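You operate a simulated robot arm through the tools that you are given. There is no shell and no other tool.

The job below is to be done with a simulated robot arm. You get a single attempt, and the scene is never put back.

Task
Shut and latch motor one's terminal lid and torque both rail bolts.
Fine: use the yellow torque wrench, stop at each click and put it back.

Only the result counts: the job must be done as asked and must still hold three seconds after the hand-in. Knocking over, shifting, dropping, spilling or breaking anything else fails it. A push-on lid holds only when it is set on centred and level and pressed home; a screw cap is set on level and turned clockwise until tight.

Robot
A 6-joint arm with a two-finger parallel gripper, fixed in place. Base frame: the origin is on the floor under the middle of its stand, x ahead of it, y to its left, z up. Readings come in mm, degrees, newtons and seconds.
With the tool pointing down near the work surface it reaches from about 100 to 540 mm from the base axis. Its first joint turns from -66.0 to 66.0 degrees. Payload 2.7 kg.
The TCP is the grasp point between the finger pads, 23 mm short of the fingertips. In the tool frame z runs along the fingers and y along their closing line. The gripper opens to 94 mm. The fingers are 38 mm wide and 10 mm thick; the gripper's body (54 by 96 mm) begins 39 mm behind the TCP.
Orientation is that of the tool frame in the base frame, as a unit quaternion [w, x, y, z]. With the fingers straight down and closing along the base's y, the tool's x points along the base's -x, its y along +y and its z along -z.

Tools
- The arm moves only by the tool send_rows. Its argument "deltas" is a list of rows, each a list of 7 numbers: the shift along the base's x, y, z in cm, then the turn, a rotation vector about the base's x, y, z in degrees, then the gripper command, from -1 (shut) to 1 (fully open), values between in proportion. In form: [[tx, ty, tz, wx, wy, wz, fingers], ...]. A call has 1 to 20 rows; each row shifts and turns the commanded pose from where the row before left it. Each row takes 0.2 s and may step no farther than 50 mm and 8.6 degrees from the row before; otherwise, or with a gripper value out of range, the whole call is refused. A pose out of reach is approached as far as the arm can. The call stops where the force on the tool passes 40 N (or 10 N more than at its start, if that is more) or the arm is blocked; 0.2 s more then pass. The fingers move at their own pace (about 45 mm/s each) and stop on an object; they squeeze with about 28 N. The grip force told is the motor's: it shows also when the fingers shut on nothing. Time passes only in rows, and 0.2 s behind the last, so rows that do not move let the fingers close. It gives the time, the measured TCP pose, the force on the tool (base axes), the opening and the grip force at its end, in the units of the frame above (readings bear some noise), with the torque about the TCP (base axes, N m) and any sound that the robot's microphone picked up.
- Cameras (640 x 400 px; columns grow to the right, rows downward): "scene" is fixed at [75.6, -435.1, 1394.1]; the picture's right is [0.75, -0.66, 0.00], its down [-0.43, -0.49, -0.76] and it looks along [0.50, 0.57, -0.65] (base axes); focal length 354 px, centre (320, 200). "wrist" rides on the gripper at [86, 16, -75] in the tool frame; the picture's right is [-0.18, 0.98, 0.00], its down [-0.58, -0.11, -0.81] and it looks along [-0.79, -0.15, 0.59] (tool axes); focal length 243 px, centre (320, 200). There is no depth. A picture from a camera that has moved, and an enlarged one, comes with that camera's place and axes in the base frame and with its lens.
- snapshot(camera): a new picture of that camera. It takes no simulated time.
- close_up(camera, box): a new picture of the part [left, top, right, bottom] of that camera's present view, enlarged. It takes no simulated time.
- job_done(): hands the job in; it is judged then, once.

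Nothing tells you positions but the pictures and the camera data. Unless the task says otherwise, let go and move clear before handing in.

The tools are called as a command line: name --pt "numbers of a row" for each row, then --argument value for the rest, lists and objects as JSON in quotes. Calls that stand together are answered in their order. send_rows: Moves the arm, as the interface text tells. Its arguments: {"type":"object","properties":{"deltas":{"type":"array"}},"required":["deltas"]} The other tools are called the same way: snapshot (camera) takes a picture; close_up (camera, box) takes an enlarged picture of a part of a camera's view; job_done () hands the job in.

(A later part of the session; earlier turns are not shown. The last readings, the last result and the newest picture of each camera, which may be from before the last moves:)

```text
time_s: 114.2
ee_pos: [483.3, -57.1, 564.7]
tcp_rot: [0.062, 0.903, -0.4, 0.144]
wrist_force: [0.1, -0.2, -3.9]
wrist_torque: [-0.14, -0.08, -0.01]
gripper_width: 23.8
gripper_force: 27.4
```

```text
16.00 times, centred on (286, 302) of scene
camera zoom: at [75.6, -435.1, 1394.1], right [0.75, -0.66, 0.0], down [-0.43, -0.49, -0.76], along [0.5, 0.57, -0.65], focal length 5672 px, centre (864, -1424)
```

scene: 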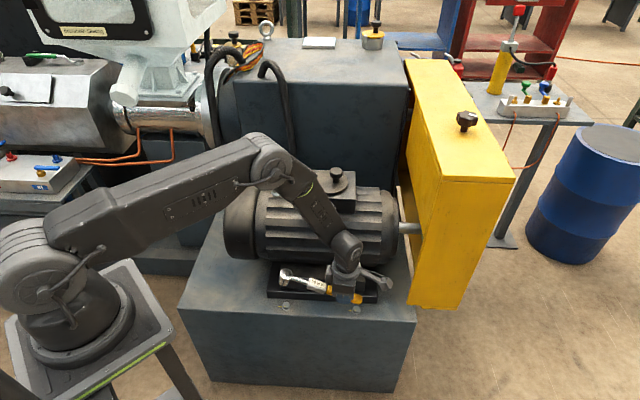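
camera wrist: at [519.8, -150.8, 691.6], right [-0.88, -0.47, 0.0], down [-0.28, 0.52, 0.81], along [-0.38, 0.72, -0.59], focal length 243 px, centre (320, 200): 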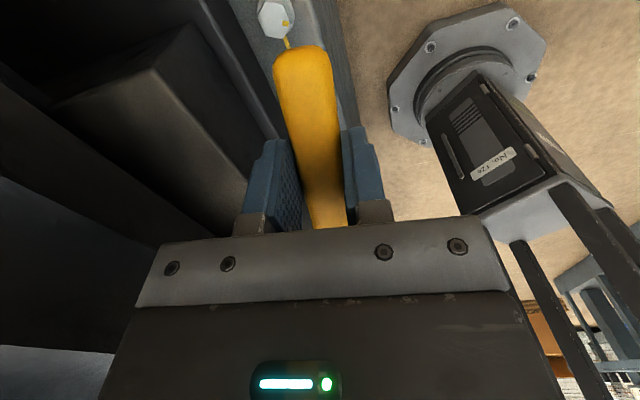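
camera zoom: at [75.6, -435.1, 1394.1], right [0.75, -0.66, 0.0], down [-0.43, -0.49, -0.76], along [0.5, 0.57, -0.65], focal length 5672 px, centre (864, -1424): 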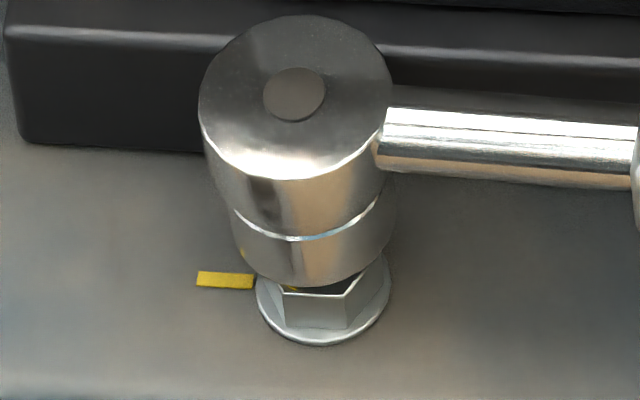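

I'm within about 1.3 mm, with the socket a few millimetres above the bolt. I'll make a final small correction and lower gently, watching the force.

send_rows --pt "0.09 -0.065 -0.3 0 0 0 -1" --pt "0 0 -0.3 0 0 0 -1" --pt "0 0 -0.2 0 0 0 -1" --pt "0 0 0 0 0 0 -1"

send_rows --pt "0 0 -0.15 0 0 0 -1" --pt "0 0 -0.15 0 0 0 -1"

close_up --camera "scene" --box '[266, 289, 306, 314]'

```text
time_s: 114.8
ee_pos: [486.5, -58.2, 560.6]
tcp_rot: [0.061, 0.904, -0.399, 0.145]
wrist_force: [-8.7, -1.0, 12.0]
wrist_torque: [0.68, -0.36, 0.44]
gripper_width: 23.9
gripper_force: 28.4
stopped in row 2: the force on the tool passed its limit at 53 N (the readings are from after the stop); the commanded pose is now the measured one
```

```text
time_s: 115.2
ee_pos: [485.7, -58.6, 561.0]
tcp_rot: [0.06, 0.904, -0.397, 0.145]
wrist_force: [-9.4, -0.8, 12.2]
wrist_torque: [0.67, -0.39, 0.47]
gripper_width: 23.7
gripper_force: 28.3
stopped in row 1: the force on the tool passed its limit at 48 N (the readings are from after the stop); the commanded pose is now the measured one
```

```text
16.00 times, centred on (286, 302) of scene
camera zoom: at [75.3, -435.1, 1394.1], right [0.75, -0.66, 0.0], down [-0.43, -0.49, -0.76], along [0.5, 0.57, -0.65], focal length 5672 px, centre (864, -1424)
```

zoom: 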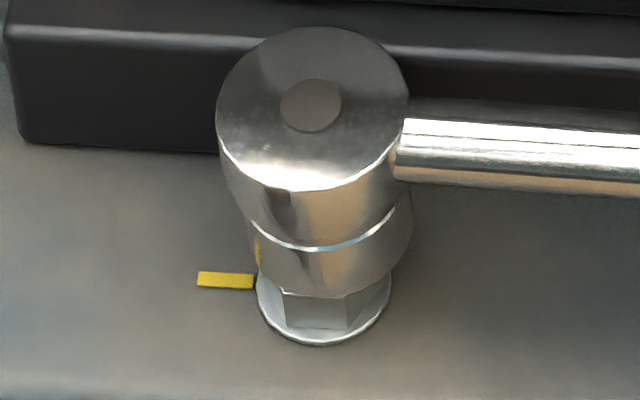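

The contact force resolves to a point beside the gripper body, so it has touched the motor's foot block, not the bolt. At this heading the gripper is too close to the motor. I'll back off and rotate the handle to about 308°, still within the socket's free play, to gain clearance.

send_rows --pt "-0.5 -0.5 0.5 0 0 0 -1" --pt "-0.4 -0.2 0.4 0 0 -3 -1" --pt "-0.37 -0.19 0 0 0 -3 -1" --pt "0 0 0 0 0 0 -1" --pt "0 0 0 0 0 0 -1"

close_up --camera "scene" --box '[266, 285, 306, 310]'

close_up --camera "scene" --box '[260, 250, 388, 330]'

```text
time_s: 116.4
ee_pos: [473.1, -66.2, 569.1]
tcp_rot: [0.068, 0.882, -0.445, 0.141]
wrist_force: [0.6, 0.1, -2.3]
wrist_torque: [-0.17, -0.08, 0.04]
gripper_width: 23.8
gripper_force: 27.9
```

```text
16.00 times, centred on (286, 298) of scene
camera zoom: at [75.6, -435.1, 1394.1], right [0.75, -0.66, 0.0], down [-0.43, -0.49, -0.76], along [0.5, 0.57, -0.65], focal length 5672 px, centre (864, -1360)
```

zoom: 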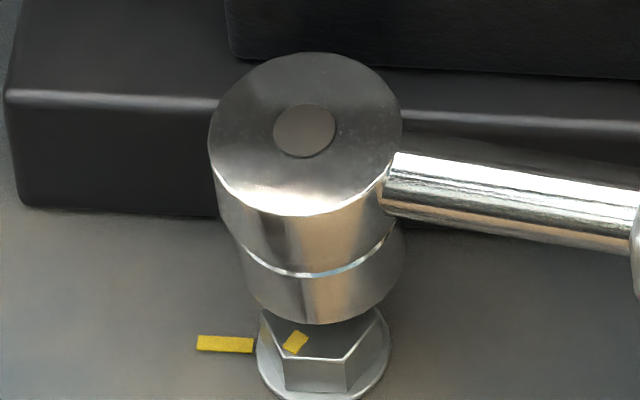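

```text
5.00 times, centred on (324, 290) of scene
camera zoom: at [75.6, -435.1, 1394.1], right [0.75, -0.66, 0.0], down [-0.43, -0.49, -0.76], along [0.5, 0.57, -0.65], focal length 1773 px, centre (300, -250)
```

zoom: 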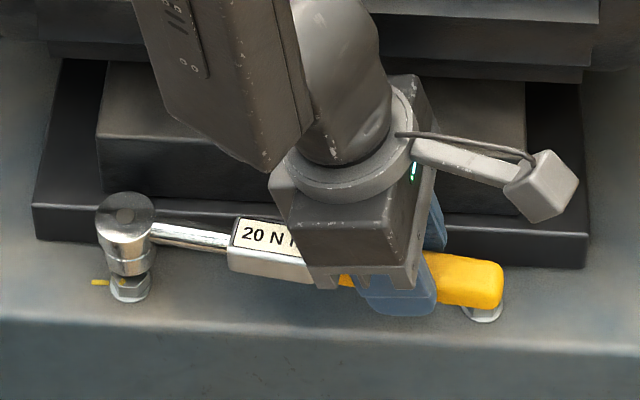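

Clear now, with the wrench level at about a 307° heading. I'll correct by about 1.3 mm and lower toward the bolt.

send_rows --pt "-0.13 -0.04 -0.5 0 0 0 -1" --pt "0 0 -0.4 0 0 0 -1" --pt "0 0 0 0 0 0 -1" --pt "0 0 0 0 0 0 -1"

close_up --camera "scene" --box '[266, 289, 306, 314]'

```text
time_s: 117.4
ee_pos: [472.2, -67.4, 561.0]
tcp_rot: [0.067, 0.882, -0.443, 0.141]
wrist_force: [0.1, 0.9, -1.6]
wrist_torque: [-0.04, 0.0, 0.11]
gripper_width: 23.8
gripper_force: 27.7
```

```text
16.00 times, centred on (286, 302) of scene
camera zoom: at [75.6, -435.1, 1394.1], right [0.75, -0.66, 0.0], down [-0.43, -0.49, -0.76], along [0.5, 0.57, -0.65], focal length 5672 px, centre (864, -1424)
```

zoom: 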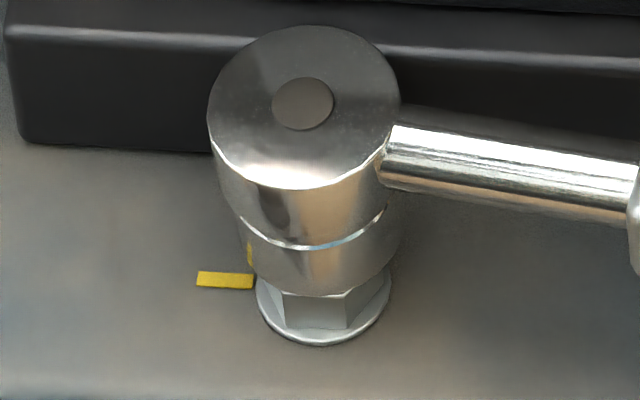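

send_rows --pt "0 0 -0.1 0 0 0 -1" --pt "0 0 0 0 0 0 -1"

send_rows --pt "0 0 -0.1 0 0 0 -1" --pt "0 0 0 0 0 0 -1"

send_rows --pt "0 0 -0.1 0 0 0 -1" --pt "0 0 0 0 0 0 -1"

close_up --camera "scene" --box '[266, 289, 306, 314]'

```text
time_s: 118.0
ee_pos: [472.9, -66.5, 559.1]
tcp_rot: [0.067, 0.882, -0.445, 0.141]
wrist_force: [0.4, 0.9, 5.7]
wrist_torque: [1.01, 0.75, -0.12]
gripper_width: 24.0
gripper_force: 28.2
```

```text
time_s: 118.6
ee_pos: [472.8, -67.9, 558.3]
tcp_rot: [0.068, 0.882, -0.445, 0.141]
wrist_force: [0.4, -1.2, 4.1]
wrist_torque: [0.84, 0.65, 0.06]
gripper_width: 23.7
gripper_force: 27.9
```

```text
time_s: 119.2
ee_pos: [474.4, -69.1, 558.0]
tcp_rot: [0.067, 0.882, -0.444, 0.142]
wrist_force: [3.3, -3.2, 5.7]
wrist_torque: [0.81, 0.66, -0.07]
gripper_width: 23.7
gripper_force: 28.1
```

```text
16.00 times, centred on (286, 302) of scene
camera zoom: at [75.6, -435.2, 1394.0], right [0.75, -0.66, 0.0], down [-0.43, -0.49, -0.76], along [0.5, 0.57, -0.65], focal length 5672 px, centre (864, -1424)
```

zoom: 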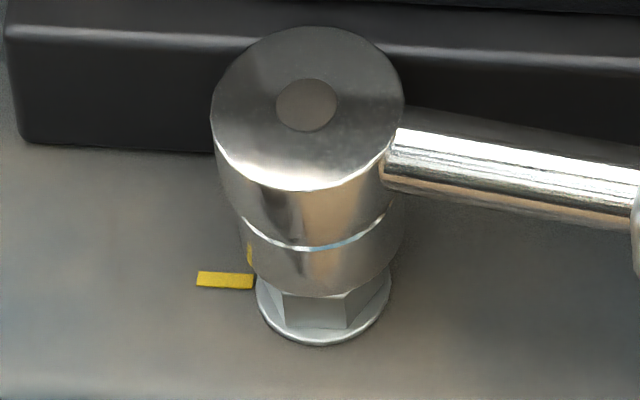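

The socket rim is resting on top of the bolt head, and the image shows it about 3 mm too far from the camera. I'll lift slightly, shift 3 mm toward the camera, and try again.

send_rows --pt "0 0 0.4 0 0 0 -1" --pt "-0.2 -0.225 0 0 0 0 -1" --pt "0 0 -0.2 0 0 0 -1" --pt "0 0 0 0 0 0 -1"

send_rows --pt "0 0 -0.15 0 0 0 -1" --pt "0 0 0 0 0 0 -1"

send_rows --pt "0 0 -0.15 0 0 0 -1" --pt "0 0 0 0 0 0 -1"

close_up --camera "scene" --box '[266, 289, 306, 314]'

```text
time_s: 120.2
ee_pos: [469.9, -70.9, 559.3]
tcp_rot: [0.067, 0.882, -0.445, 0.141]
wrist_force: [-0.1, -0.2, -2.7]
wrist_torque: [-0.17, -0.08, -0.01]
gripper_width: 23.6
gripper_force: 28.1
```

```text
time_s: 120.8
ee_pos: [469.8, -70.5, 557.6]
tcp_rot: [0.067, 0.882, -0.445, 0.141]
wrist_force: [-0.2, -0.2, -3.4]
wrist_torque: [-0.15, -0.09, 0.01]
gripper_width: 23.9
gripper_force: 27.9
```

```text
time_s: 121.4
ee_pos: [471.2, -69.9, 555.5]
tcp_rot: [0.067, 0.882, -0.445, 0.141]
wrist_force: [-1.0, 0.3, 6.0]
wrist_torque: [0.92, 0.83, 0.08]
gripper_width: 23.9
gripper_force: 27.8
```

```text
16.00 times, centred on (286, 302) of scene
camera zoom: at [75.5, -435.1, 1394.1], right [0.75, -0.66, 0.0], down [-0.43, -0.49, -0.76], along [0.5, 0.57, -0.65], focal length 5672 px, centre (864, -1424)
```

zoom: 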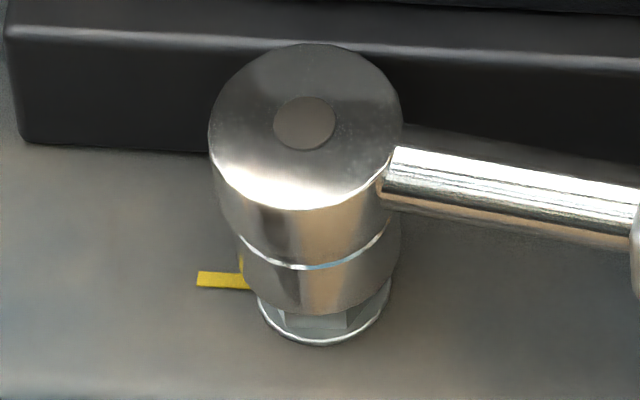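

I'm in contact again, about 2 mm lower than before, so the socket is close. The handle is about 8° off the bolt's corners, so I'll rotate a few degrees counter-clockwise under light contact to let it drop in.

send_rows --pt "0.32 0.245 0 0 0 1.5 -1" --pt "0.32 0.245 0 0 0 1.5 -1" --pt "0 0 0 0 0 0 -1"

close_up --camera "scene" --box '[266, 289, 306, 314]'

```text
time_s: 122.2
ee_pos: [476.1, -67.0, 556.4]
tcp_rot: [0.064, 0.893, -0.423, 0.142]
wrist_force: [-12.1, -14.7, 13.7]
wrist_torque: [1.95, -0.19, 0.11]
gripper_width: 23.6
gripper_force: 27.7
```

```text
16.00 times, centred on (286, 302) of scene
camera zoom: at [75.2, -435.4, 1394.0], right [0.75, -0.66, 0.0], down [-0.43, -0.49, -0.76], along [0.5, 0.57, -0.65], focal length 5672 px, centre (864, -1424)
```

zoom: 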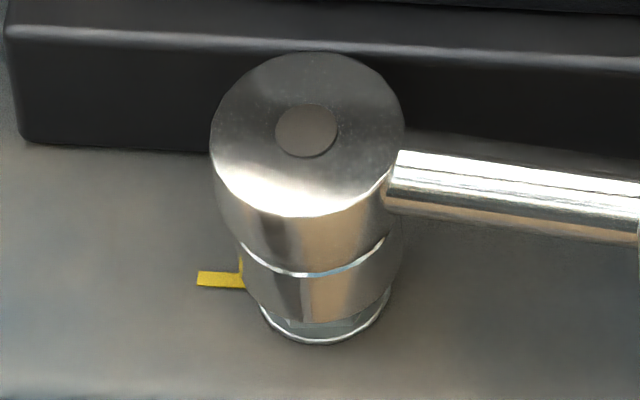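

The head has settled lower, but the gripper body brushed the motor again. I'll rotate back 2.5° to clear it and check.

send_rows --pt "-0.27 -0.21 0 0 0 -1.25 -1" --pt "-0.27 -0.21 0 0 0 -1.25 -1" --pt "0 0 0 0 0 0 -1"

close_up --camera "scene" --box '[266, 289, 306, 314]'

```text
time_s: 123.0
ee_pos: [470.9, -67.7, 555.7]
tcp_rot: [0.066, 0.884, -0.44, 0.141]
wrist_force: [0.4, -0.6, -3.2]
wrist_torque: [-0.15, -0.08, -0.01]
gripper_width: 23.9
gripper_force: 27.6
```

```text
16.00 times, centred on (286, 302) of scene
camera zoom: at [75.7, -435.1, 1394.1], right [0.75, -0.66, 0.0], down [-0.43, -0.49, -0.76], along [0.5, 0.57, -0.65], focal length 5672 px, centre (864, -1424)
```

zoom: 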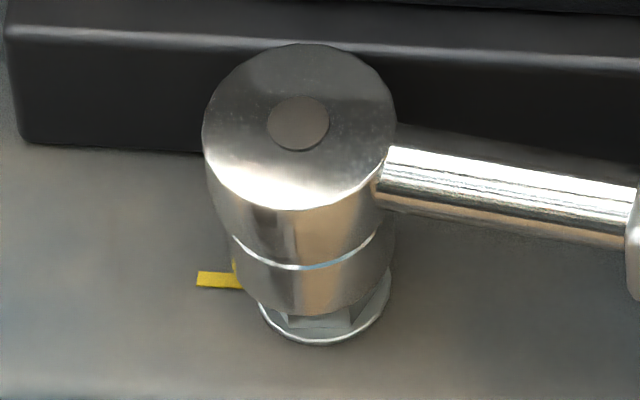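

The wrench is free and level again, about 1.4 mm left of the bolt's axis line. I'll shift right and lower in half-millimetre steps.

send_rows --pt "0.1 -0.09 0 0 0 0 -1" --pt "0 0 -0.05 0 0 0 -1" --pt "0 0 0 0 0 0 -1"

send_rows --pt "0 0 -0.1 0 0 0 -1" --pt "0 0 0 0 0 0 -1"

send_rows --pt "0 0 -0.1 0 0 0 -1" --pt "0 0 0 0 0 0 -1"

close_up --camera "scene" --box '[266, 289, 306, 314]'

```text
time_s: 123.8
ee_pos: [471.7, -70.4, 553.8]
tcp_rot: [0.067, 0.884, -0.441, 0.141]
wrist_force: [-1.5, 0.1, 6.6]
wrist_torque: [0.91, 0.88, 0.21]
gripper_width: 23.8
gripper_force: 28.1
```

```text
time_s: 124.4
ee_pos: [473.4, -71.9, 556.2]
tcp_rot: [0.067, 0.884, -0.44, 0.141]
wrist_force: [-1.8, -4.3, 4.4]
wrist_torque: [0.51, 0.71, 0.62]
gripper_width: 23.7
gripper_force: 27.7
```

```text
time_s: 125.0
ee_pos: [473.2, -70.4, 554.9]
tcp_rot: [0.068, 0.884, -0.44, 0.141]
wrist_force: [-1.5, -7.7, 4.6]
wrist_torque: [0.38, 0.68, 0.8]
gripper_width: 23.7
gripper_force: 28.0
```

```text
16.00 times, centred on (286, 302) of scene
camera zoom: at [75.5, -435.2, 1394.0], right [0.75, -0.66, 0.0], down [-0.43, -0.49, -0.76], along [0.5, 0.57, -0.65], focal length 5672 px, centre (864, -1424)
```

zoom: 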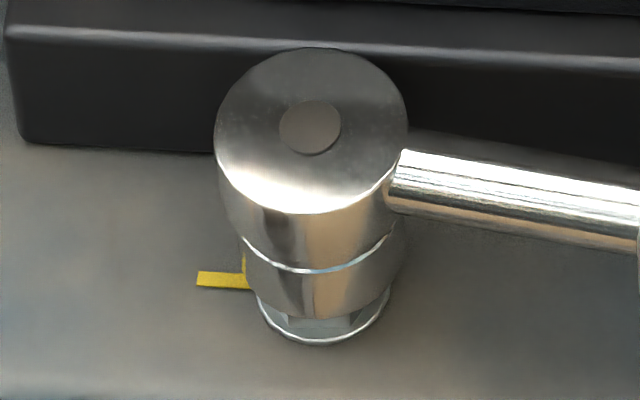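

There is now a sideways push on the head of about 8 N toward -y, which suggests the socket wall is bearing on the bolt. I'll yield in that direction and press lightly.

send_rows --pt "-0.02 -0.1 0 0 0 0 -1" --pt "0 0 0 0 0 0 -1"

send_rows --pt "0 0 -0.1 0 0 0 -1" --pt "0 0 0 0 0 0 -1"

close_up --camera "scene" --box '[266, 289, 306, 314]'

```text
time_s: 125.6
ee_pos: [471.5, -71.7, 554.5]
tcp_rot: [0.066, 0.884, -0.44, 0.141]
wrist_force: [1.1, -1.7, -3.1]
wrist_torque: [-0.28, -0.25, -0.02]
gripper_width: 23.7
gripper_force: 28.0
```

```text
time_s: 126.2
ee_pos: [472.1, -71.7, 554.1]
tcp_rot: [0.067, 0.884, -0.441, 0.142]
wrist_force: [0.0, -1.0, 5.7]
wrist_torque: [0.92, 0.87, 0.19]
gripper_width: 23.8
gripper_force: 28.1
```

```text
16.00 times, centred on (286, 302) of scene
camera zoom: at [75.5, -435.2, 1394.0], right [0.75, -0.66, 0.0], down [-0.43, -0.49, -0.76], along [0.5, 0.57, -0.65], focal length 5672 px, centre (864, -1424)
```

zoom: 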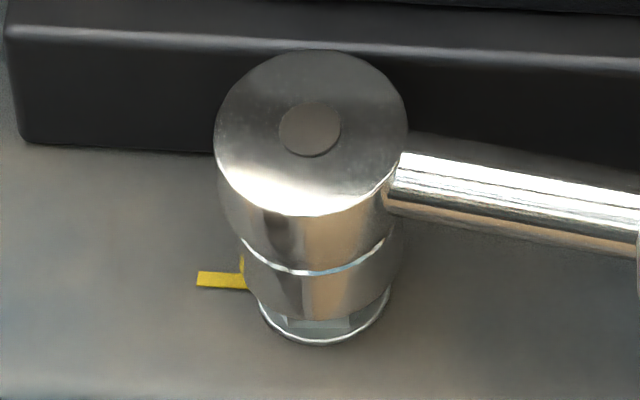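

At this heading the socket won't seat: it's about 8° off the bolt's corners, and the motor blocks turning further that way. Bolt 2 has free space with the handle at 255°, so I'll do it first with this grip. I'll lift, move clear to the right, and rotate.

send_rows --pt "0 0 1.5 0 0 0 -1" --pt "0 -0.5 3 0 0 0 -1" --pt "0.1 -3 2 0 0 0 -1" --pt "0.15 -4.2 0 0 0 0 -1" --pt "0.15 -4.4 0 0 0 0 -1" --pt "0.15 -4.4 0 0 0 0 -1" --pt "0 0 0 0 0 0 -1"

send_rows --pt "0 0 0 0 0 -6 -1" --pt "0 0 0 0 0 -6 -1" --pt "0 0 0 0 0 -6 -1" --pt "0 0 0 0 0 -6 -1" --pt "0 0 0 0 0 -6 -1" --pt "0 0 0 0 0 -6 -1" --pt "0 0 0 0 0 -6 -1" --pt "0 0 0 0 0 -6 -1" --pt "0 0 0 0 0 -4 -1" --pt "0 0 0 0 0 0 -1"

snapshot --camera "scene"

close_up --camera "scene" --box '[300, 250, 428, 330]'

```text
time_s: 127.8
ee_pos: [479.2, -235.4, 619.1]
tcp_rot: [0.067, 0.884, -0.44, 0.142]
wrist_force: [-0.5, 0.0, -3.0]
wrist_torque: [-0.16, -0.09, 0.0]
gripper_width: 23.8
gripper_force: 28.2
```

```text
time_s: 130.0
ee_pos: [477.7, -236.8, 618.5]
tcp_rot: [-0.122, -0.601, 0.784, -0.097]
wrist_force: [0.0, -1.1, -3.2]
wrist_torque: [-0.17, 0.05, 0.02]
gripper_width: 23.8
gripper_force: 27.8
```

```text
taken
```

scene: 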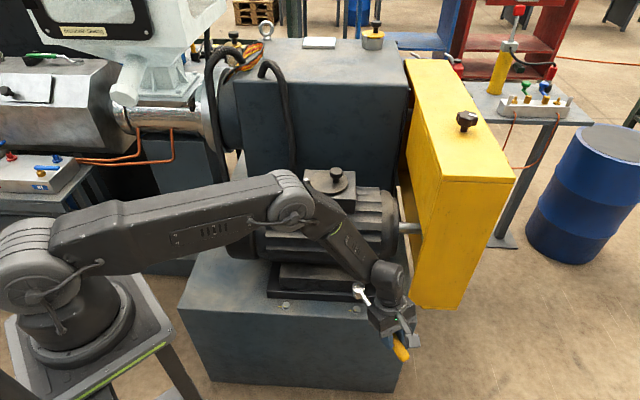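

```text
5.00 times, centred on (364, 290) of scene
camera zoom: at [75.7, -435.1, 1394.0], right [0.75, -0.66, 0.0], down [-0.43, -0.49, -0.76], along [0.5, 0.57, -0.65], focal length 1773 px, centre (100, -250)
```

zoom: 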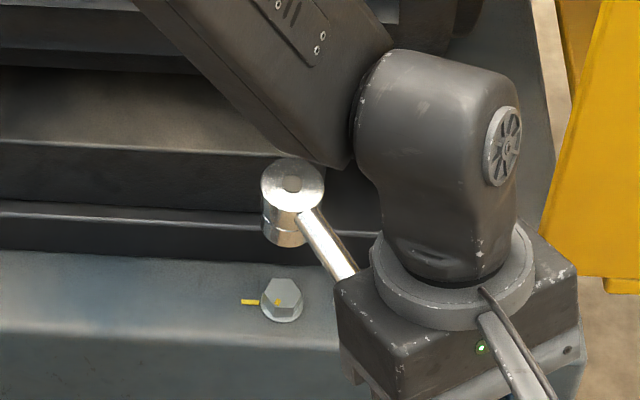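

Everything moved freely. The head is over the bolt 2 area with the handle at about 255°. I'll zoom in to measure the level and the offset.

close_up --camera "scene" --box '[340, 278, 380, 303]'

close_up --camera "scene" --box '[340, 296, 380, 321]'

```text
16.00 times, centred on (360, 290) of scene
camera zoom: at [75.7, -435.1, 1394.0], right [0.75, -0.66, 0.0], down [-0.43, -0.49, -0.76], along [0.5, 0.57, -0.65], focal length 5672 px, centre (-320, -1248)
```

zoom: 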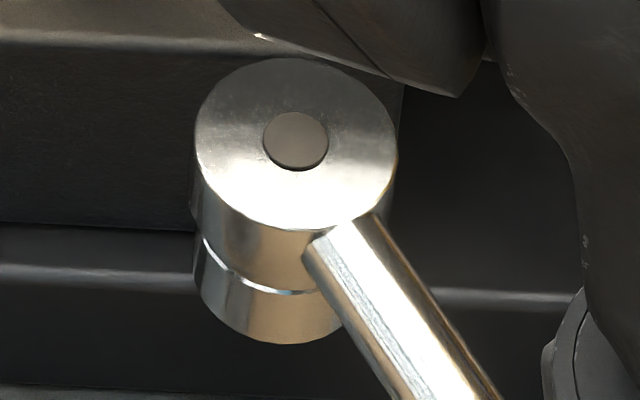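

```text
16.00 times, centred on (360, 308) of scene
camera zoom: at [75.7, -435.1, 1394.0], right [0.75, -0.66, 0.0], down [-0.43, -0.49, -0.76], along [0.5, 0.57, -0.65], focal length 5672 px, centre (-320, -1536)
```

zoom: 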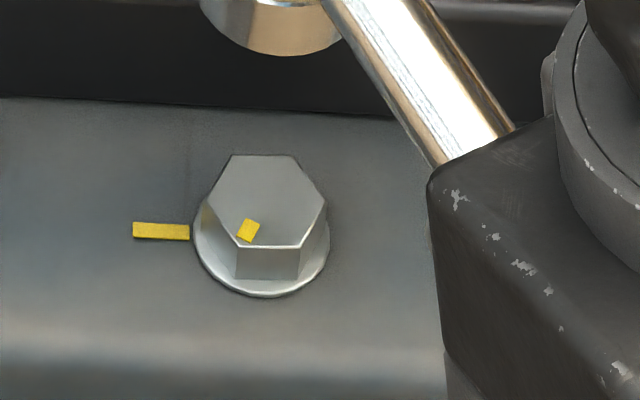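

The head is over bolt 2 within about 2 mm, level, and lined up with the hex. I'll correct and descend to just above it.

send_rows --pt "0.1 -0.18 -1.5 0 0 0 -1" --pt "0 0 -2 0 0 0 -1" --pt "0 0 -1.7 0 0 0 -1" --pt "0 0 0 0 0 0 -1" --pt "0 0 0 0 0 0 -1"

close_up --camera "scene" --box '[336, 292, 376, 317]'

```text
time_s: 131.2
ee_pos: [478.8, -238.7, 564.8]
tcp_rot: [-0.122, -0.602, 0.783, -0.098]
wrist_force: [-0.2, -0.3, -2.5]
wrist_torque: [-0.16, 0.04, -0.03]
gripper_width: 23.6
gripper_force: 28.1
```

```text
16.00 times, centred on (356, 304) of scene
camera zoom: at [75.7, -435.2, 1394.0], right [0.75, -0.66, 0.0], down [-0.43, -0.49, -0.76], along [0.5, 0.57, -0.65], focal length 5672 px, centre (-256, -1472)
```

zoom: 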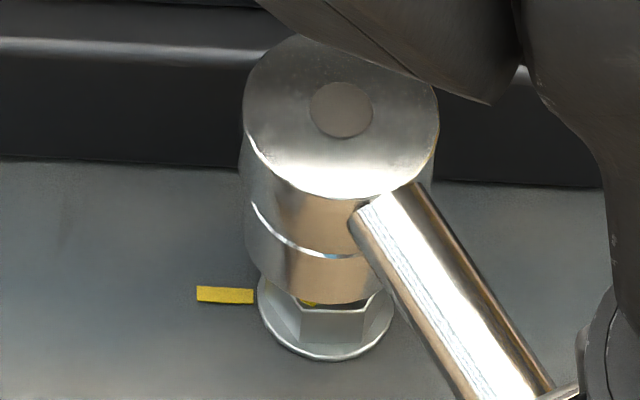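

Laterally I need about 1 mm more to the right; the depth looks right. I'll correct and lower in small steps.

send_rows --pt "0.075 -0.066 -0.3 0 0 0 -1" --pt "0 0 -0.2 0 0 0 -1" --pt "0 0 0 0 0 0 -1"

send_rows --pt "0 0 -0.1 0 0 0 -1" --pt "0 0 0 0 0 0 -1"

send_rows --pt "0 0 -0.1 0 0 0 -1" --pt "0 0 0 0 0 0 -1"

send_rows --pt "0 0 -0.1 0 0 0 -1" --pt "0 0 0 0 0 0 -1"

close_up --camera "scene" --box '[336, 292, 376, 317]'

```text
time_s: 132.0
ee_pos: [478.7, -239.6, 560.7]
tcp_rot: [-0.122, -0.602, 0.783, -0.099]
wrist_force: [1.1, -0.3, -3.1]
wrist_torque: [-0.15, 0.03, 0.04]
gripper_width: 23.9
gripper_force: 27.9
```

```text
time_s: 132.6
ee_pos: [480.2, -238.3, 559.3]
tcp_rot: [-0.122, -0.601, 0.784, -0.097]
wrist_force: [1.3, -0.2, -2.6]
wrist_torque: [-0.12, 0.05, 0.0]
gripper_width: 24.2
gripper_force: 27.6
```

```text
time_s: 133.2
ee_pos: [479.1, -237.6, 556.9]
tcp_rot: [-0.121, -0.602, 0.783, -0.098]
wrist_force: [0.1, 0.3, -3.0]
wrist_torque: [-0.14, 0.04, -0.01]
gripper_width: 23.8
gripper_force: 27.3
```

```text
time_s: 133.8
ee_pos: [479.8, -239.7, 556.5]
tcp_rot: [-0.122, -0.601, 0.784, -0.098]
wrist_force: [-0.9, 0.3, -2.5]
wrist_torque: [-0.13, 0.02, -0.03]
gripper_width: 23.5
gripper_force: 28.1
```

```text
16.00 times, centred on (356, 304) of scene
camera zoom: at [75.7, -435.2, 1394.0], right [0.75, -0.66, 0.0], down [-0.43, -0.49, -0.76], along [0.5, 0.57, -0.65], focal length 5672 px, centre (-256, -1472)
```

zoom: 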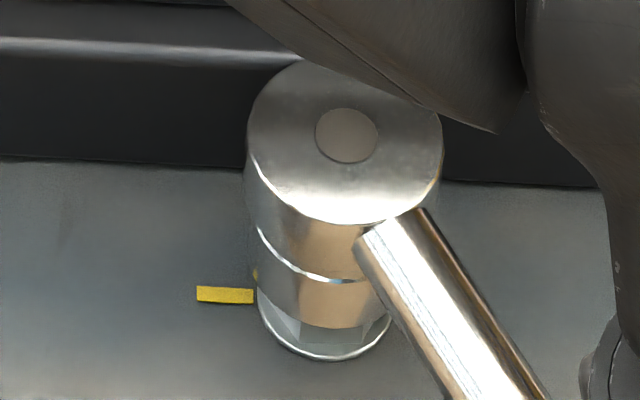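

No contact yet, and the rim now appears level with the bolt top and concentric. I'll keep lowering.

send_rows --pt "0 0 -0.1 0 0 0 -1" --pt "0 0 0 0 0 0 -1"

send_rows --pt "0 0 -0.1 0 0 0 -1" --pt "0 0 0 0 0 0 -1"

send_rows --pt "0 0 -0.1 0 0 0 -1" --pt "0 0 0 0 0 0 -1"

close_up --camera "scene" --box '[336, 292, 376, 317]'

```text
time_s: 134.4
ee_pos: [479.8, -237.9, 555.2]
tcp_rot: [-0.122, -0.602, 0.783, -0.098]
wrist_force: [0.5, 0.5, -2.4]
wrist_torque: [-0.16, 0.02, 0.0]
gripper_width: 23.7
gripper_force: 28.3
```

```text
time_s: 135.0
ee_pos: [479.4, -239.4, 555.8]
tcp_rot: [-0.122, -0.602, 0.783, -0.099]
wrist_force: [-0.1, 0.3, -3.1]
wrist_torque: [-0.18, 0.02, -0.03]
gripper_width: 23.9
gripper_force: 28.4
```

```text
time_s: 135.6
ee_pos: [479.3, -239.5, 554.3]
tcp_rot: [-0.122, -0.602, 0.783, -0.098]
wrist_force: [-0.6, 0.5, -2.8]
wrist_torque: [-0.16, 0.06, 0.02]
gripper_width: 23.5
gripper_force: 28.2
```

```text
16.00 times, centred on (356, 304) of scene
camera zoom: at [75.7, -435.2, 1394.0], right [0.75, -0.66, 0.0], down [-0.43, -0.49, -0.76], along [0.5, 0.57, -0.65], focal length 5672 px, centre (-256, -1472)
```

zoom: 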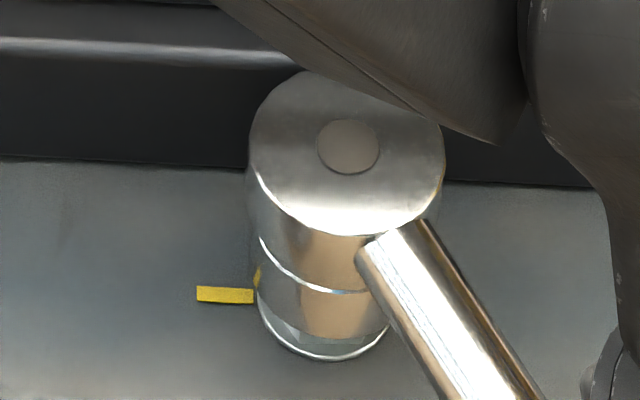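

Still no contact, and the rim is now below the bolt top, so the socket is going on. I'll continue down.

send_rows --pt "0 0 -0.15 0 0 0 -1" --pt "0 0 0 0 0 0 -1"

send_rows --pt "0 0 -0.15 0 0 0 -1" --pt "0 0 0 0 0 0 -1"

send_rows --pt "0 0 -0.15 0 0 0 -1" --pt "0 0 0 0 0 0 -1"

close_up --camera "scene" --box '[336, 292, 376, 317]'

```text
time_s: 136.2
ee_pos: [479.3, -239.3, 554.1]
tcp_rot: [-0.123, -0.602, 0.783, -0.099]
wrist_force: [-3.6, 0.7, 5.1]
wrist_torque: [1.22, -0.1, 0.49]
gripper_width: 23.8
gripper_force: 28.3
```

```text
time_s: 136.8
ee_pos: [480.2, -240.4, 551.9]
tcp_rot: [-0.122, -0.601, 0.784, -0.097]
wrist_force: [-3.1, -3.2, 4.3]
wrist_torque: [0.74, -0.09, 0.23]
gripper_width: 23.9
gripper_force: 28.2
```

```text
time_s: 137.4
ee_pos: [479.5, -237.7, 548.4]
tcp_rot: [-0.123, -0.602, 0.783, -0.097]
wrist_force: [-0.3, -0.9, -2.8]
wrist_torque: [-0.2, 0.04, 0.0]
gripper_width: 23.5
gripper_force: 28.3
```

```text
16.00 times, centred on (356, 304) of scene
camera zoom: at [75.7, -435.1, 1394.0], right [0.75, -0.66, 0.0], down [-0.43, -0.49, -0.76], along [0.5, 0.57, -0.65], focal length 5672 px, centre (-256, -1472)
```

zoom: 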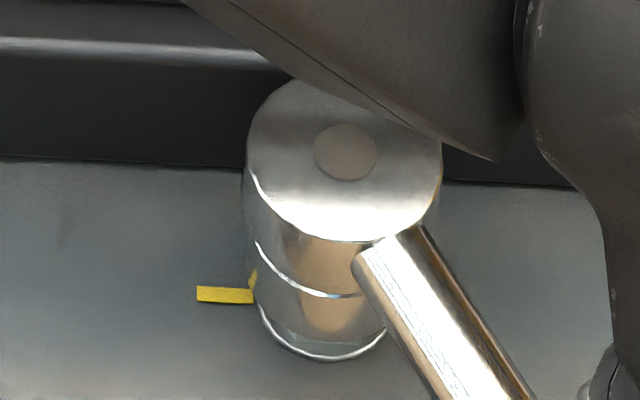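

It caught briefly and then slipped free, which suggests it dropped onto the hex. I'll continue lowering.

send_rows --pt "0 0 -0.1 0 0 0 -1" --pt "0 0 0 0 0 0 -1"

send_rows --pt "0 0 -0.1 0 0 0 -1" --pt "0 0 0 0 0 0 -1"

close_up --camera "scene" --box '[336, 292, 376, 317]'

```text
time_s: 138.0
ee_pos: [480.2, -238.9, 549.8]
tcp_rot: [-0.123, -0.601, 0.783, -0.097]
wrist_force: [-1.9, -0.8, -1.8]
wrist_torque: [0.02, 0.06, 0.28]
gripper_width: 23.7
gripper_force: 28.0
```

```text
time_s: 138.6
ee_pos: [481.2, -237.8, 548.3]
tcp_rot: [-0.122, -0.602, 0.783, -0.098]
wrist_force: [-1.1, -1.3, -2.0]
wrist_torque: [-0.02, 0.05, 0.16]
gripper_width: 23.5
gripper_force: 27.7
```

```text
16.00 times, centred on (356, 304) of scene
camera zoom: at [75.6, -435.2, 1394.0], right [0.75, -0.66, 0.0], down [-0.43, -0.49, -0.76], along [0.5, 0.57, -0.65], focal length 5672 px, centre (-256, -1472)
```

zoom: 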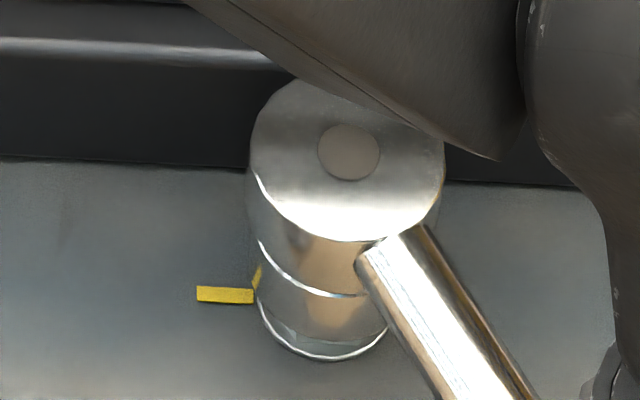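

The head is engaged about 4 mm and there's a light push toward -x/-y. I'll yield that way by half a millimetre and lower again.

send_rows --pt "-0.06 -0.04 0 0 0 0 -1" --pt "0 0 -0.1 0 0 0 -1" --pt "0 0 0 0 0 0 -1"

send_rows --pt "0 0 -0.1 0 0 0 -1" --pt "0 0 0 0 0 0 -1"

close_up --camera "scene" --box '[336, 292, 376, 317]'

```text
time_s: 139.4
ee_pos: [479.8, -238.0, 547.1]
tcp_rot: [-0.122, -0.602, 0.783, -0.098]
wrist_force: [-0.1, 0.2, -3.2]
wrist_torque: [-0.18, 0.03, 0.03]
gripper_width: 23.7
gripper_force: 28.4
```

```text
time_s: 140.0
ee_pos: [478.4, -239.2, 546.3]
tcp_rot: [-0.122, -0.601, 0.784, -0.097]
wrist_force: [0.1, -1.0, -3.6]
wrist_torque: [-0.14, 0.05, 0.0]
gripper_width: 23.7
gripper_force: 28.2
```

```text
16.00 times, centred on (356, 304) of scene
camera zoom: at [75.7, -435.2, 1394.0], right [0.75, -0.66, 0.0], down [-0.43, -0.49, -0.76], along [0.5, 0.57, -0.65], focal length 5672 px, centre (-256, -1472)
```

zoom: 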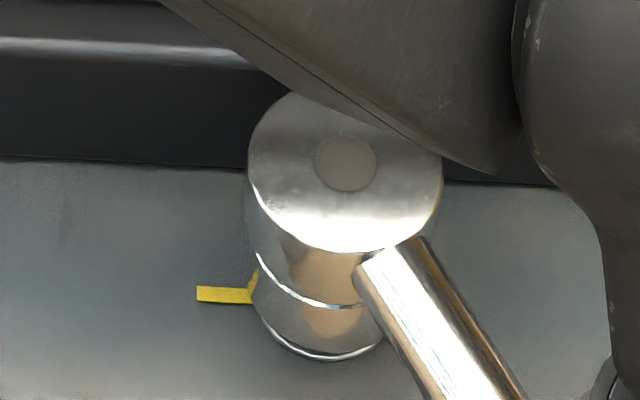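

It's dropping in nicely with no resistance. A bit more to reach the washer.

send_rows --pt "0 0 -0.1 0 0 0 -1" --pt "0 0 0 0 0 0 -1"

send_rows --pt "0 0 -0.1 0 0 0 -1" --pt "0 0 0 0 0 0 -1"

close_up --camera "scene" --box '[336, 292, 376, 317]'

```text
time_s: 140.6
ee_pos: [477.9, -238.8, 545.2]
tcp_rot: [-0.122, -0.601, 0.784, -0.098]
wrist_force: [1.2, 3.5, -0.6]
wrist_torque: [0.34, -0.12, -0.02]
gripper_width: 23.8
gripper_force: 28.3
```

```text
time_s: 141.2
ee_pos: [479.0, -238.3, 544.7]
tcp_rot: [-0.122, -0.602, 0.783, -0.099]
wrist_force: [2.0, 7.9, 3.5]
wrist_torque: [1.12, -0.29, -0.02]
gripper_width: 23.9
gripper_force: 28.4
```

```text
16.00 times, centred on (356, 304) of scene
camera zoom: at [75.6, -435.0, 1394.1], right [0.75, -0.66, 0.0], down [-0.43, -0.49, -0.76], along [0.5, 0.57, -0.65], focal length 5672 px, centre (-256, -1472)
```

zoom: 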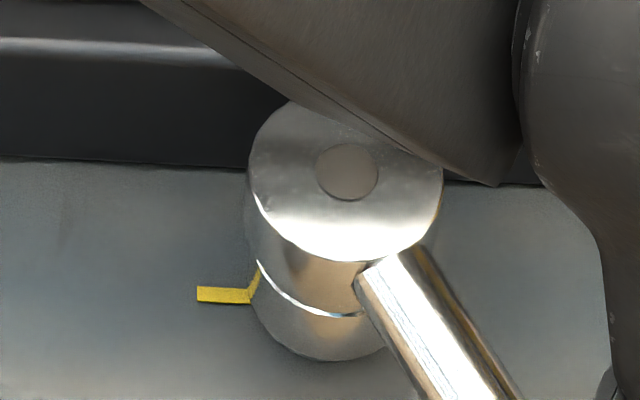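

The socket is fully seated over bolt 2, with the washer covered. I'll relieve the small side force, then start turning clockwise about the bolt in small steps while watching force and sound.

send_rows --pt "0 0.04 0.03 0 0 0 -1" --pt "0 0 0 0 0 0 -1"

send_rows --pt "-0.525 0.148 0 0 0 -2 -1" --pt "-0.52 0.165 0 0 0 -2 -1"

send_rows --pt "-0.513 0.184 0 0 0 -2 -1" --pt "-0.506 0.202 0 0 0 -2 -1"

close_up --camera "scene" --box '[320, 285, 384, 325]'

```text
time_s: 141.8
ee_pos: [478.9, -239.6, 544.4]
tcp_rot: [-0.122, -0.601, 0.784, -0.097]
wrist_force: [3.4, 2.4, 1.5]
wrist_torque: [0.55, -0.3, -0.47]
gripper_width: 23.5
gripper_force: 28.0
```

```text
time_s: 142.4
ee_pos: [469.6, -235.2, 543.3]
tcp_rot: [-0.126, -0.574, 0.803, -0.093]
wrist_force: [2.3, 3.8, -1.4]
wrist_torque: [0.25, -0.15, -0.1]
gripper_width: 23.8
gripper_force: 27.8
```

```text
time_s: 143.0
ee_pos: [457.9, -231.9, 544.3]
tcp_rot: [-0.129, -0.546, 0.823, -0.089]
wrist_force: [3.4, 8.7, -5.2]
wrist_torque: [-0.24, 0.17, 0.16]
gripper_width: 24.0
gripper_force: 27.9
```

```text
10.00 times, centred on (352, 305) of scene
camera zoom: at [75.7, -435.0, 1394.1], right [0.75, -0.66, 0.0], down [-0.43, -0.49, -0.76], along [0.5, 0.57, -0.65], focal length 3545 px, centre (0, -850)
```

zoom: 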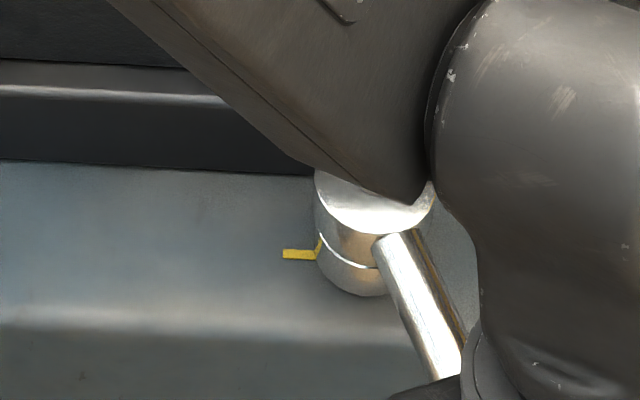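

The wrench turns freely within its play so far, with a slight inward pull. I'll continue turning with a small radial correction.

send_rows --pt "-0.49 0.235 0.01 0 0 -2 -1" --pt "-0.485 0.25 0.01 0 0 -2 -1" --pt "-0.475 0.265 0 0 0 -2 -1"

send_rows --pt "-0.47 0.275 0 0 0 -2 -1" --pt "-0.455 0.295 0 0 0 -2 -1" --pt "-0.45 0.31 0 0 0 -2 -1"

```text
time_s: 143.8
ee_pos: [443.8, -224.6, 545.7]
tcp_rot: [-0.133, -0.5, 0.852, -0.082]
wrist_force: [0.5, -2.0, -4.6]
wrist_torque: [-0.39, 0.17, -0.26]
gripper_width: 23.8
gripper_force: 28.1
```

```text
time_s: 144.6
ee_pos: [430.8, -215.5, 544.1]
tcp_rot: [-0.137, -0.455, 0.876, -0.075]
wrist_force: [-1.0, -4.9, 1.6]
wrist_torque: [0.29, -0.29, -0.23]
gripper_width: 23.8
gripper_force: 27.8
```

close_up --camera "scene" --box '[320, 285, 384, 325]'

send_rows --pt "-0.435 0.32 0 0 0 -2 -1" --pt "-0.43 0.335 0 0 0 -2 -1"

send_rows --pt "-0.42 0.345 0 0 0 -2 -1" --pt "-0.41 0.36 0 0 0 -2 -1"

```text
10.00 times, centred on (352, 305) of scene
camera zoom: at [75.5, -435.2, 1394.0], right [0.75, -0.66, 0.0], down [-0.43, -0.49, -0.76], along [0.5, 0.57, -0.65], focal length 3545 px, centre (0, -850)
```

zoom: 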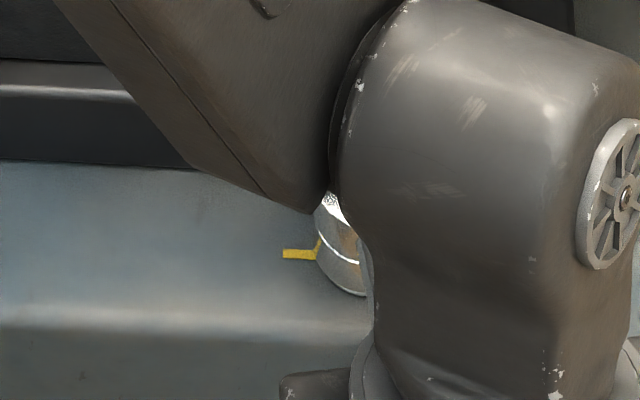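

```text
time_s: 145.2
ee_pos: [421.9, -209.1, 545.1]
tcp_rot: [-0.138, -0.425, 0.892, -0.071]
wrist_force: [-0.2, -3.5, 1.9]
wrist_torque: [0.23, -0.28, -0.39]
gripper_width: 23.8
gripper_force: 28.4
```

```text
time_s: 145.8
ee_pos: [412.1, -203.2, 543.5]
tcp_rot: [-0.143, -0.393, 0.906, -0.066]
wrist_force: [5.3, -2.3, -3.3]
wrist_torque: [-0.33, 0.07, -0.71]
gripper_width: 23.7
gripper_force: 28.1
```

Resistance is beginning to build, at about 5.5 N tangential, so the hex is engaged. I'll continue in small steps, checking for the click.

send_rows --pt "-0.395 0.37 0 0 0 -2 -1" --pt "-0.39 0.385 0 0 0 -2 -1"

send_rows --pt "-0.375 0.395 0 0 0 -2 -1" --pt "-0.365 0.405 0 0 0 -2 -1"

send_rows --pt "-0.355 0.415 0 0 0 -2 -1" --pt "-0.345 0.425 0 0 0 -2 -1"

```text
time_s: 146.4
ee_pos: [404.9, -193.7, 544.6]
tcp_rot: [-0.144, -0.361, 0.919, -0.06]
wrist_force: [4.8, -5.6, -5.9]
wrist_torque: [-0.71, 0.51, -0.97]
gripper_width: 24.2
gripper_force: 28.2
```

```text
time_s: 147.0
ee_pos: [397.7, -185.1, 544.5]
tcp_rot: [-0.146, -0.329, 0.931, -0.055]
wrist_force: [-3.0, -8.5, 7.3]
wrist_torque: [0.44, -0.83, -0.54]
gripper_width: 23.8
gripper_force: 28.3
```

```text
time_s: 147.6
ee_pos: [391.4, -177.0, 545.4]
tcp_rot: [-0.148, -0.295, 0.943, -0.05]
wrist_force: [0.7, -10.8, 1.1]
wrist_torque: [-0.12, -0.35, -1.12]
gripper_width: 23.8
gripper_force: 27.9
```

The computed torque about the bolt itself is still low, about 0.3 N·m. Most of the force is a slight centring error, so I'll trim that and keep turning.

send_rows --pt "-0.33 0.42 0 0 0 -2 -1" --pt "-0.32 0.425 0 0 0 -2 -1"

send_rows --pt "-0.305 0.445 0 0 0 -2 -1" --pt "-0.295 0.455 0 0 0 -2 -1"

send_rows --pt "-0.275 0.465 0 0 0 -2 -1" --pt "-0.265 0.475 0 0 0 -2 -1"

close_up --camera "scene" --box '[310, 280, 374, 320]'

```text
time_s: 148.2
ee_pos: [386.0, -167.4, 544.2]
tcp_rot: [-0.147, -0.264, 0.952, -0.045]
wrist_force: [7.8, -1.3, -4.0]
wrist_torque: [-0.27, 0.08, -0.79]
gripper_width: 23.6
gripper_force: 27.7
```

```text
time_s: 148.8
ee_pos: [380.8, -159.4, 544.7]
tcp_rot: [-0.149, -0.232, 0.96, -0.041]
wrist_force: [13.0, 5.1, -5.6]
wrist_torque: [-0.06, 0.16, 0.08]
gripper_width: 24.0
gripper_force: 28.0
```

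```text
time_s: 149.4
ee_pos: [377.1, -149.0, 546.4]
tcp_rot: [-0.149, -0.198, 0.968, -0.035]
wrist_force: [22.5, 10.2, -10.9]
wrist_torque: [-0.2, 0.59, 0.18]
gripper_width: 23.7
gripper_force: 28.2
```

```text
10.00 times, centred on (342, 300) of scene
camera zoom: at [76.1, -435.0, 1394.1], right [0.75, -0.66, 0.0], down [-0.43, -0.49, -0.76], along [0.5, 0.57, -0.65], focal length 3545 px, centre (100, -800)
```

zoom: 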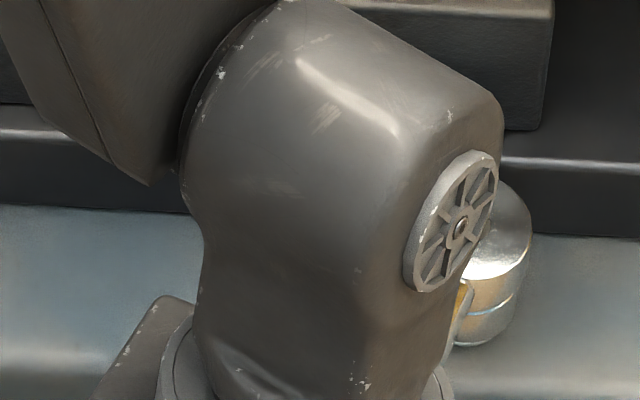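

The force is now mostly radial, so my arc is slightly too wide, while the torque on the bolt itself is still small. I'll correct inward by about 0.8 mm and continue.

send_rows --pt "0.075 0.033 -0.02 0 0 0 -1" --pt "0 0 0 0 0 0 -1"

send_rows --pt "-0.225 0.495 0 0 0 -2 -1" --pt "-0.205 0.505 0 0 0 -2 -1"

send_rows --pt "-0.19 0.51 0 0 0 -2 -1" --pt "-0.17 0.515 0 0 0 -2 -1"

```text
time_s: 150.0
ee_pos: [377.4, -150.5, 545.8]
tcp_rot: [-0.15, -0.197, 0.968, -0.035]
wrist_force: [15.8, 7.9, 3.7]
wrist_torque: [0.61, -1.2, 0.32]
gripper_width: 23.4
gripper_force: 27.9
```

```text
time_s: 150.6
ee_pos: [373.1, -139.6, 545.2]
tcp_rot: [-0.151, -0.165, 0.974, -0.03]
wrist_force: [17.4, 12.3, 0.5]
wrist_torque: [0.56, -0.79, 1.07]
gripper_width: 23.9
gripper_force: 27.5
```

```text
time_s: 151.2
ee_pos: [369.5, -129.9, 544.8]
tcp_rot: [-0.149, -0.129, 0.98, -0.024]
wrist_force: [23.9, 9.7, -7.1]
wrist_torque: [0.12, 0.09, 0.75]
gripper_width: 24.1
gripper_force: 27.9
```

send_rows --pt "0.08 0.02 0 0 0 0 -1" --pt "0 0 0 0 0 0 -1"

send_rows --pt "-0.125 0.525 0 0 0 -2 -1" --pt "-0.105 0.53 0 0 0 -2 -1"

send_rows --pt "-0.09 0.53 0 0 0 -2 -1" --pt "-0.07 0.535 0 0 0 -2 -1"

close_up --camera "scene" --box '[320, 280, 384, 320]'

```text
time_s: 151.8
ee_pos: [369.2, -130.5, 545.7]
tcp_rot: [-0.152, -0.129, 0.98, -0.024]
wrist_force: [20.1, 8.5, -6.7]
wrist_torque: [0.09, 0.13, 0.54]
gripper_width: 24.2
gripper_force: 28.0
```

```text
time_s: 152.4
ee_pos: [365.3, -119.8, 545.8]
tcp_rot: [-0.154, -0.095, 0.983, -0.018]
wrist_force: [13.6, 6.6, 2.3]
wrist_torque: [0.38, -0.8, 0.88]
gripper_width: 24.1
gripper_force: 27.8
```

```text
time_s: 153.0
ee_pos: [364.2, -108.2, 545.7]
tcp_rot: [-0.154, -0.06, 0.986, -0.013]
wrist_force: [17.5, 5.1, -4.2]
wrist_torque: [0.19, -0.15, 0.73]
gripper_width: 24.0
gripper_force: 28.1
```

```text
10.00 times, centred on (352, 300) of scene
camera zoom: at [75.9, -435.1, 1394.1], right [0.75, -0.66, 0.0], down [-0.43, -0.49, -0.76], along [0.5, 0.57, -0.65], focal length 3545 px, centre (0, -800)
```

zoom: 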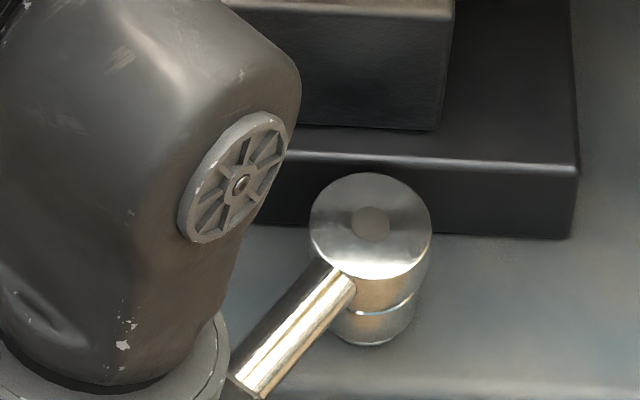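

The wrench has swept 68° and is still seated, with bolt torque still low. I'll keep going in finer steps, since the marks should align around here.

send_rows --pt "-0.02 0.405 0 0 0 -1.5 -1" --pt "-0.01 0.405 0 0 0 -1.5 -1"

send_rows --pt "-0.01 0.405 0 0 0 -1.5 -1" --pt "0.005 0.405 0 0 0 -1.5 -1"

send_rows --pt "0.02 0.405 0 0 0 -1.5 -1" --pt "0.03 0.405 0 0 0 -1.5 -1"

close_up --camera "scene" --box '[320, 280, 384, 320]'

```text
time_s: 153.6
ee_pos: [363.4, -100.3, 544.3]
tcp_rot: [-0.155, -0.034, 0.987, -0.009]
wrist_force: [10.5, 1.5, 5.7]
wrist_torque: [0.23, -1.2, 0.42]
gripper_width: 23.8
gripper_force: 28.1
```

```text
time_s: 154.2
ee_pos: [362.1, -92.5, 544.3]
tcp_rot: [-0.155, -0.009, 0.988, -0.004]
wrist_force: [11.1, 5.1, 4.9]
wrist_torque: [0.3, -1.25, 0.87]
gripper_width: 23.8
gripper_force: 28.0
```

```text
time_s: 154.8
ee_pos: [363.6, -84.5, 543.3]
tcp_rot: [-0.157, 0.017, 0.988, -0.001]
wrist_force: [10.6, 3.5, 0.0]
wrist_torque: [0.15, -0.48, 0.83]
gripper_width: 24.1
gripper_force: 27.7
```

```text
10.00 times, centred on (352, 300) of scene
camera zoom: at [75.7, -435.1, 1394.1], right [0.75, -0.66, 0.0], down [-0.43, -0.49, -0.76], along [0.5, 0.57, -0.65], focal length 3545 px, centre (0, -800)
```

zoom: 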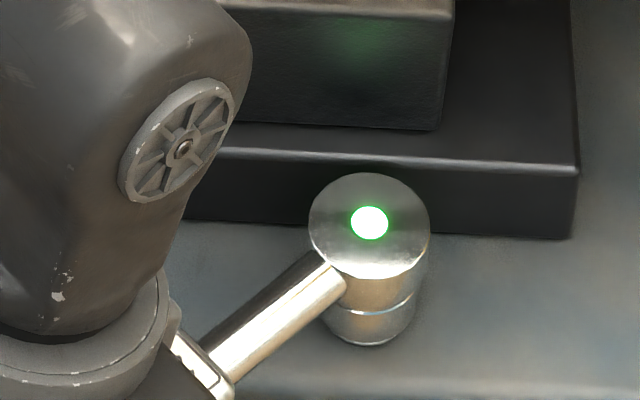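

The button on the wrench head has lit green: the torque click for bolt 2. I'll stop turning immediately, relieve the side load, and lift straight off.

send_rows --pt "0.03 0.005 0 0 0 0 -1" --pt "0 0 0 0 0 0 -1"

close_up --camera "scene" --box '[320, 280, 384, 320]'

```text
time_s: 155.4
ee_pos: [362.3, -85.2, 544.4]
tcp_rot: [-0.157, 0.016, 0.987, -0.001]
wrist_force: [10.0, 4.2, -5.7]
wrist_torque: [0.16, 0.38, 0.88]
gripper_width: 23.9
gripper_force: 27.5
```

```text
10.00 times, centred on (352, 300) of scene
camera zoom: at [75.8, -435.1, 1394.1], right [0.75, -0.66, 0.0], down [-0.43, -0.49, -0.76], along [0.5, 0.57, -0.65], focal length 3545 px, centre (0, -800)
```

zoom: 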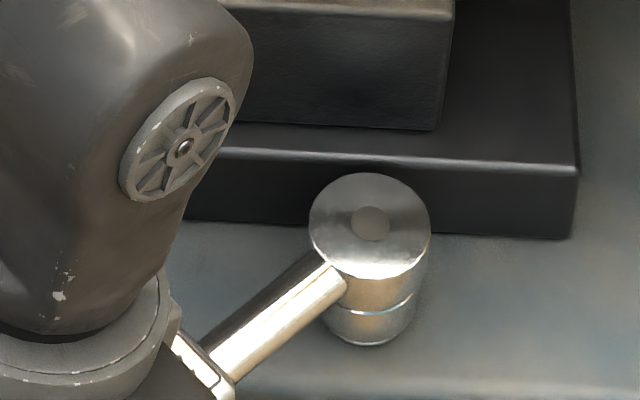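

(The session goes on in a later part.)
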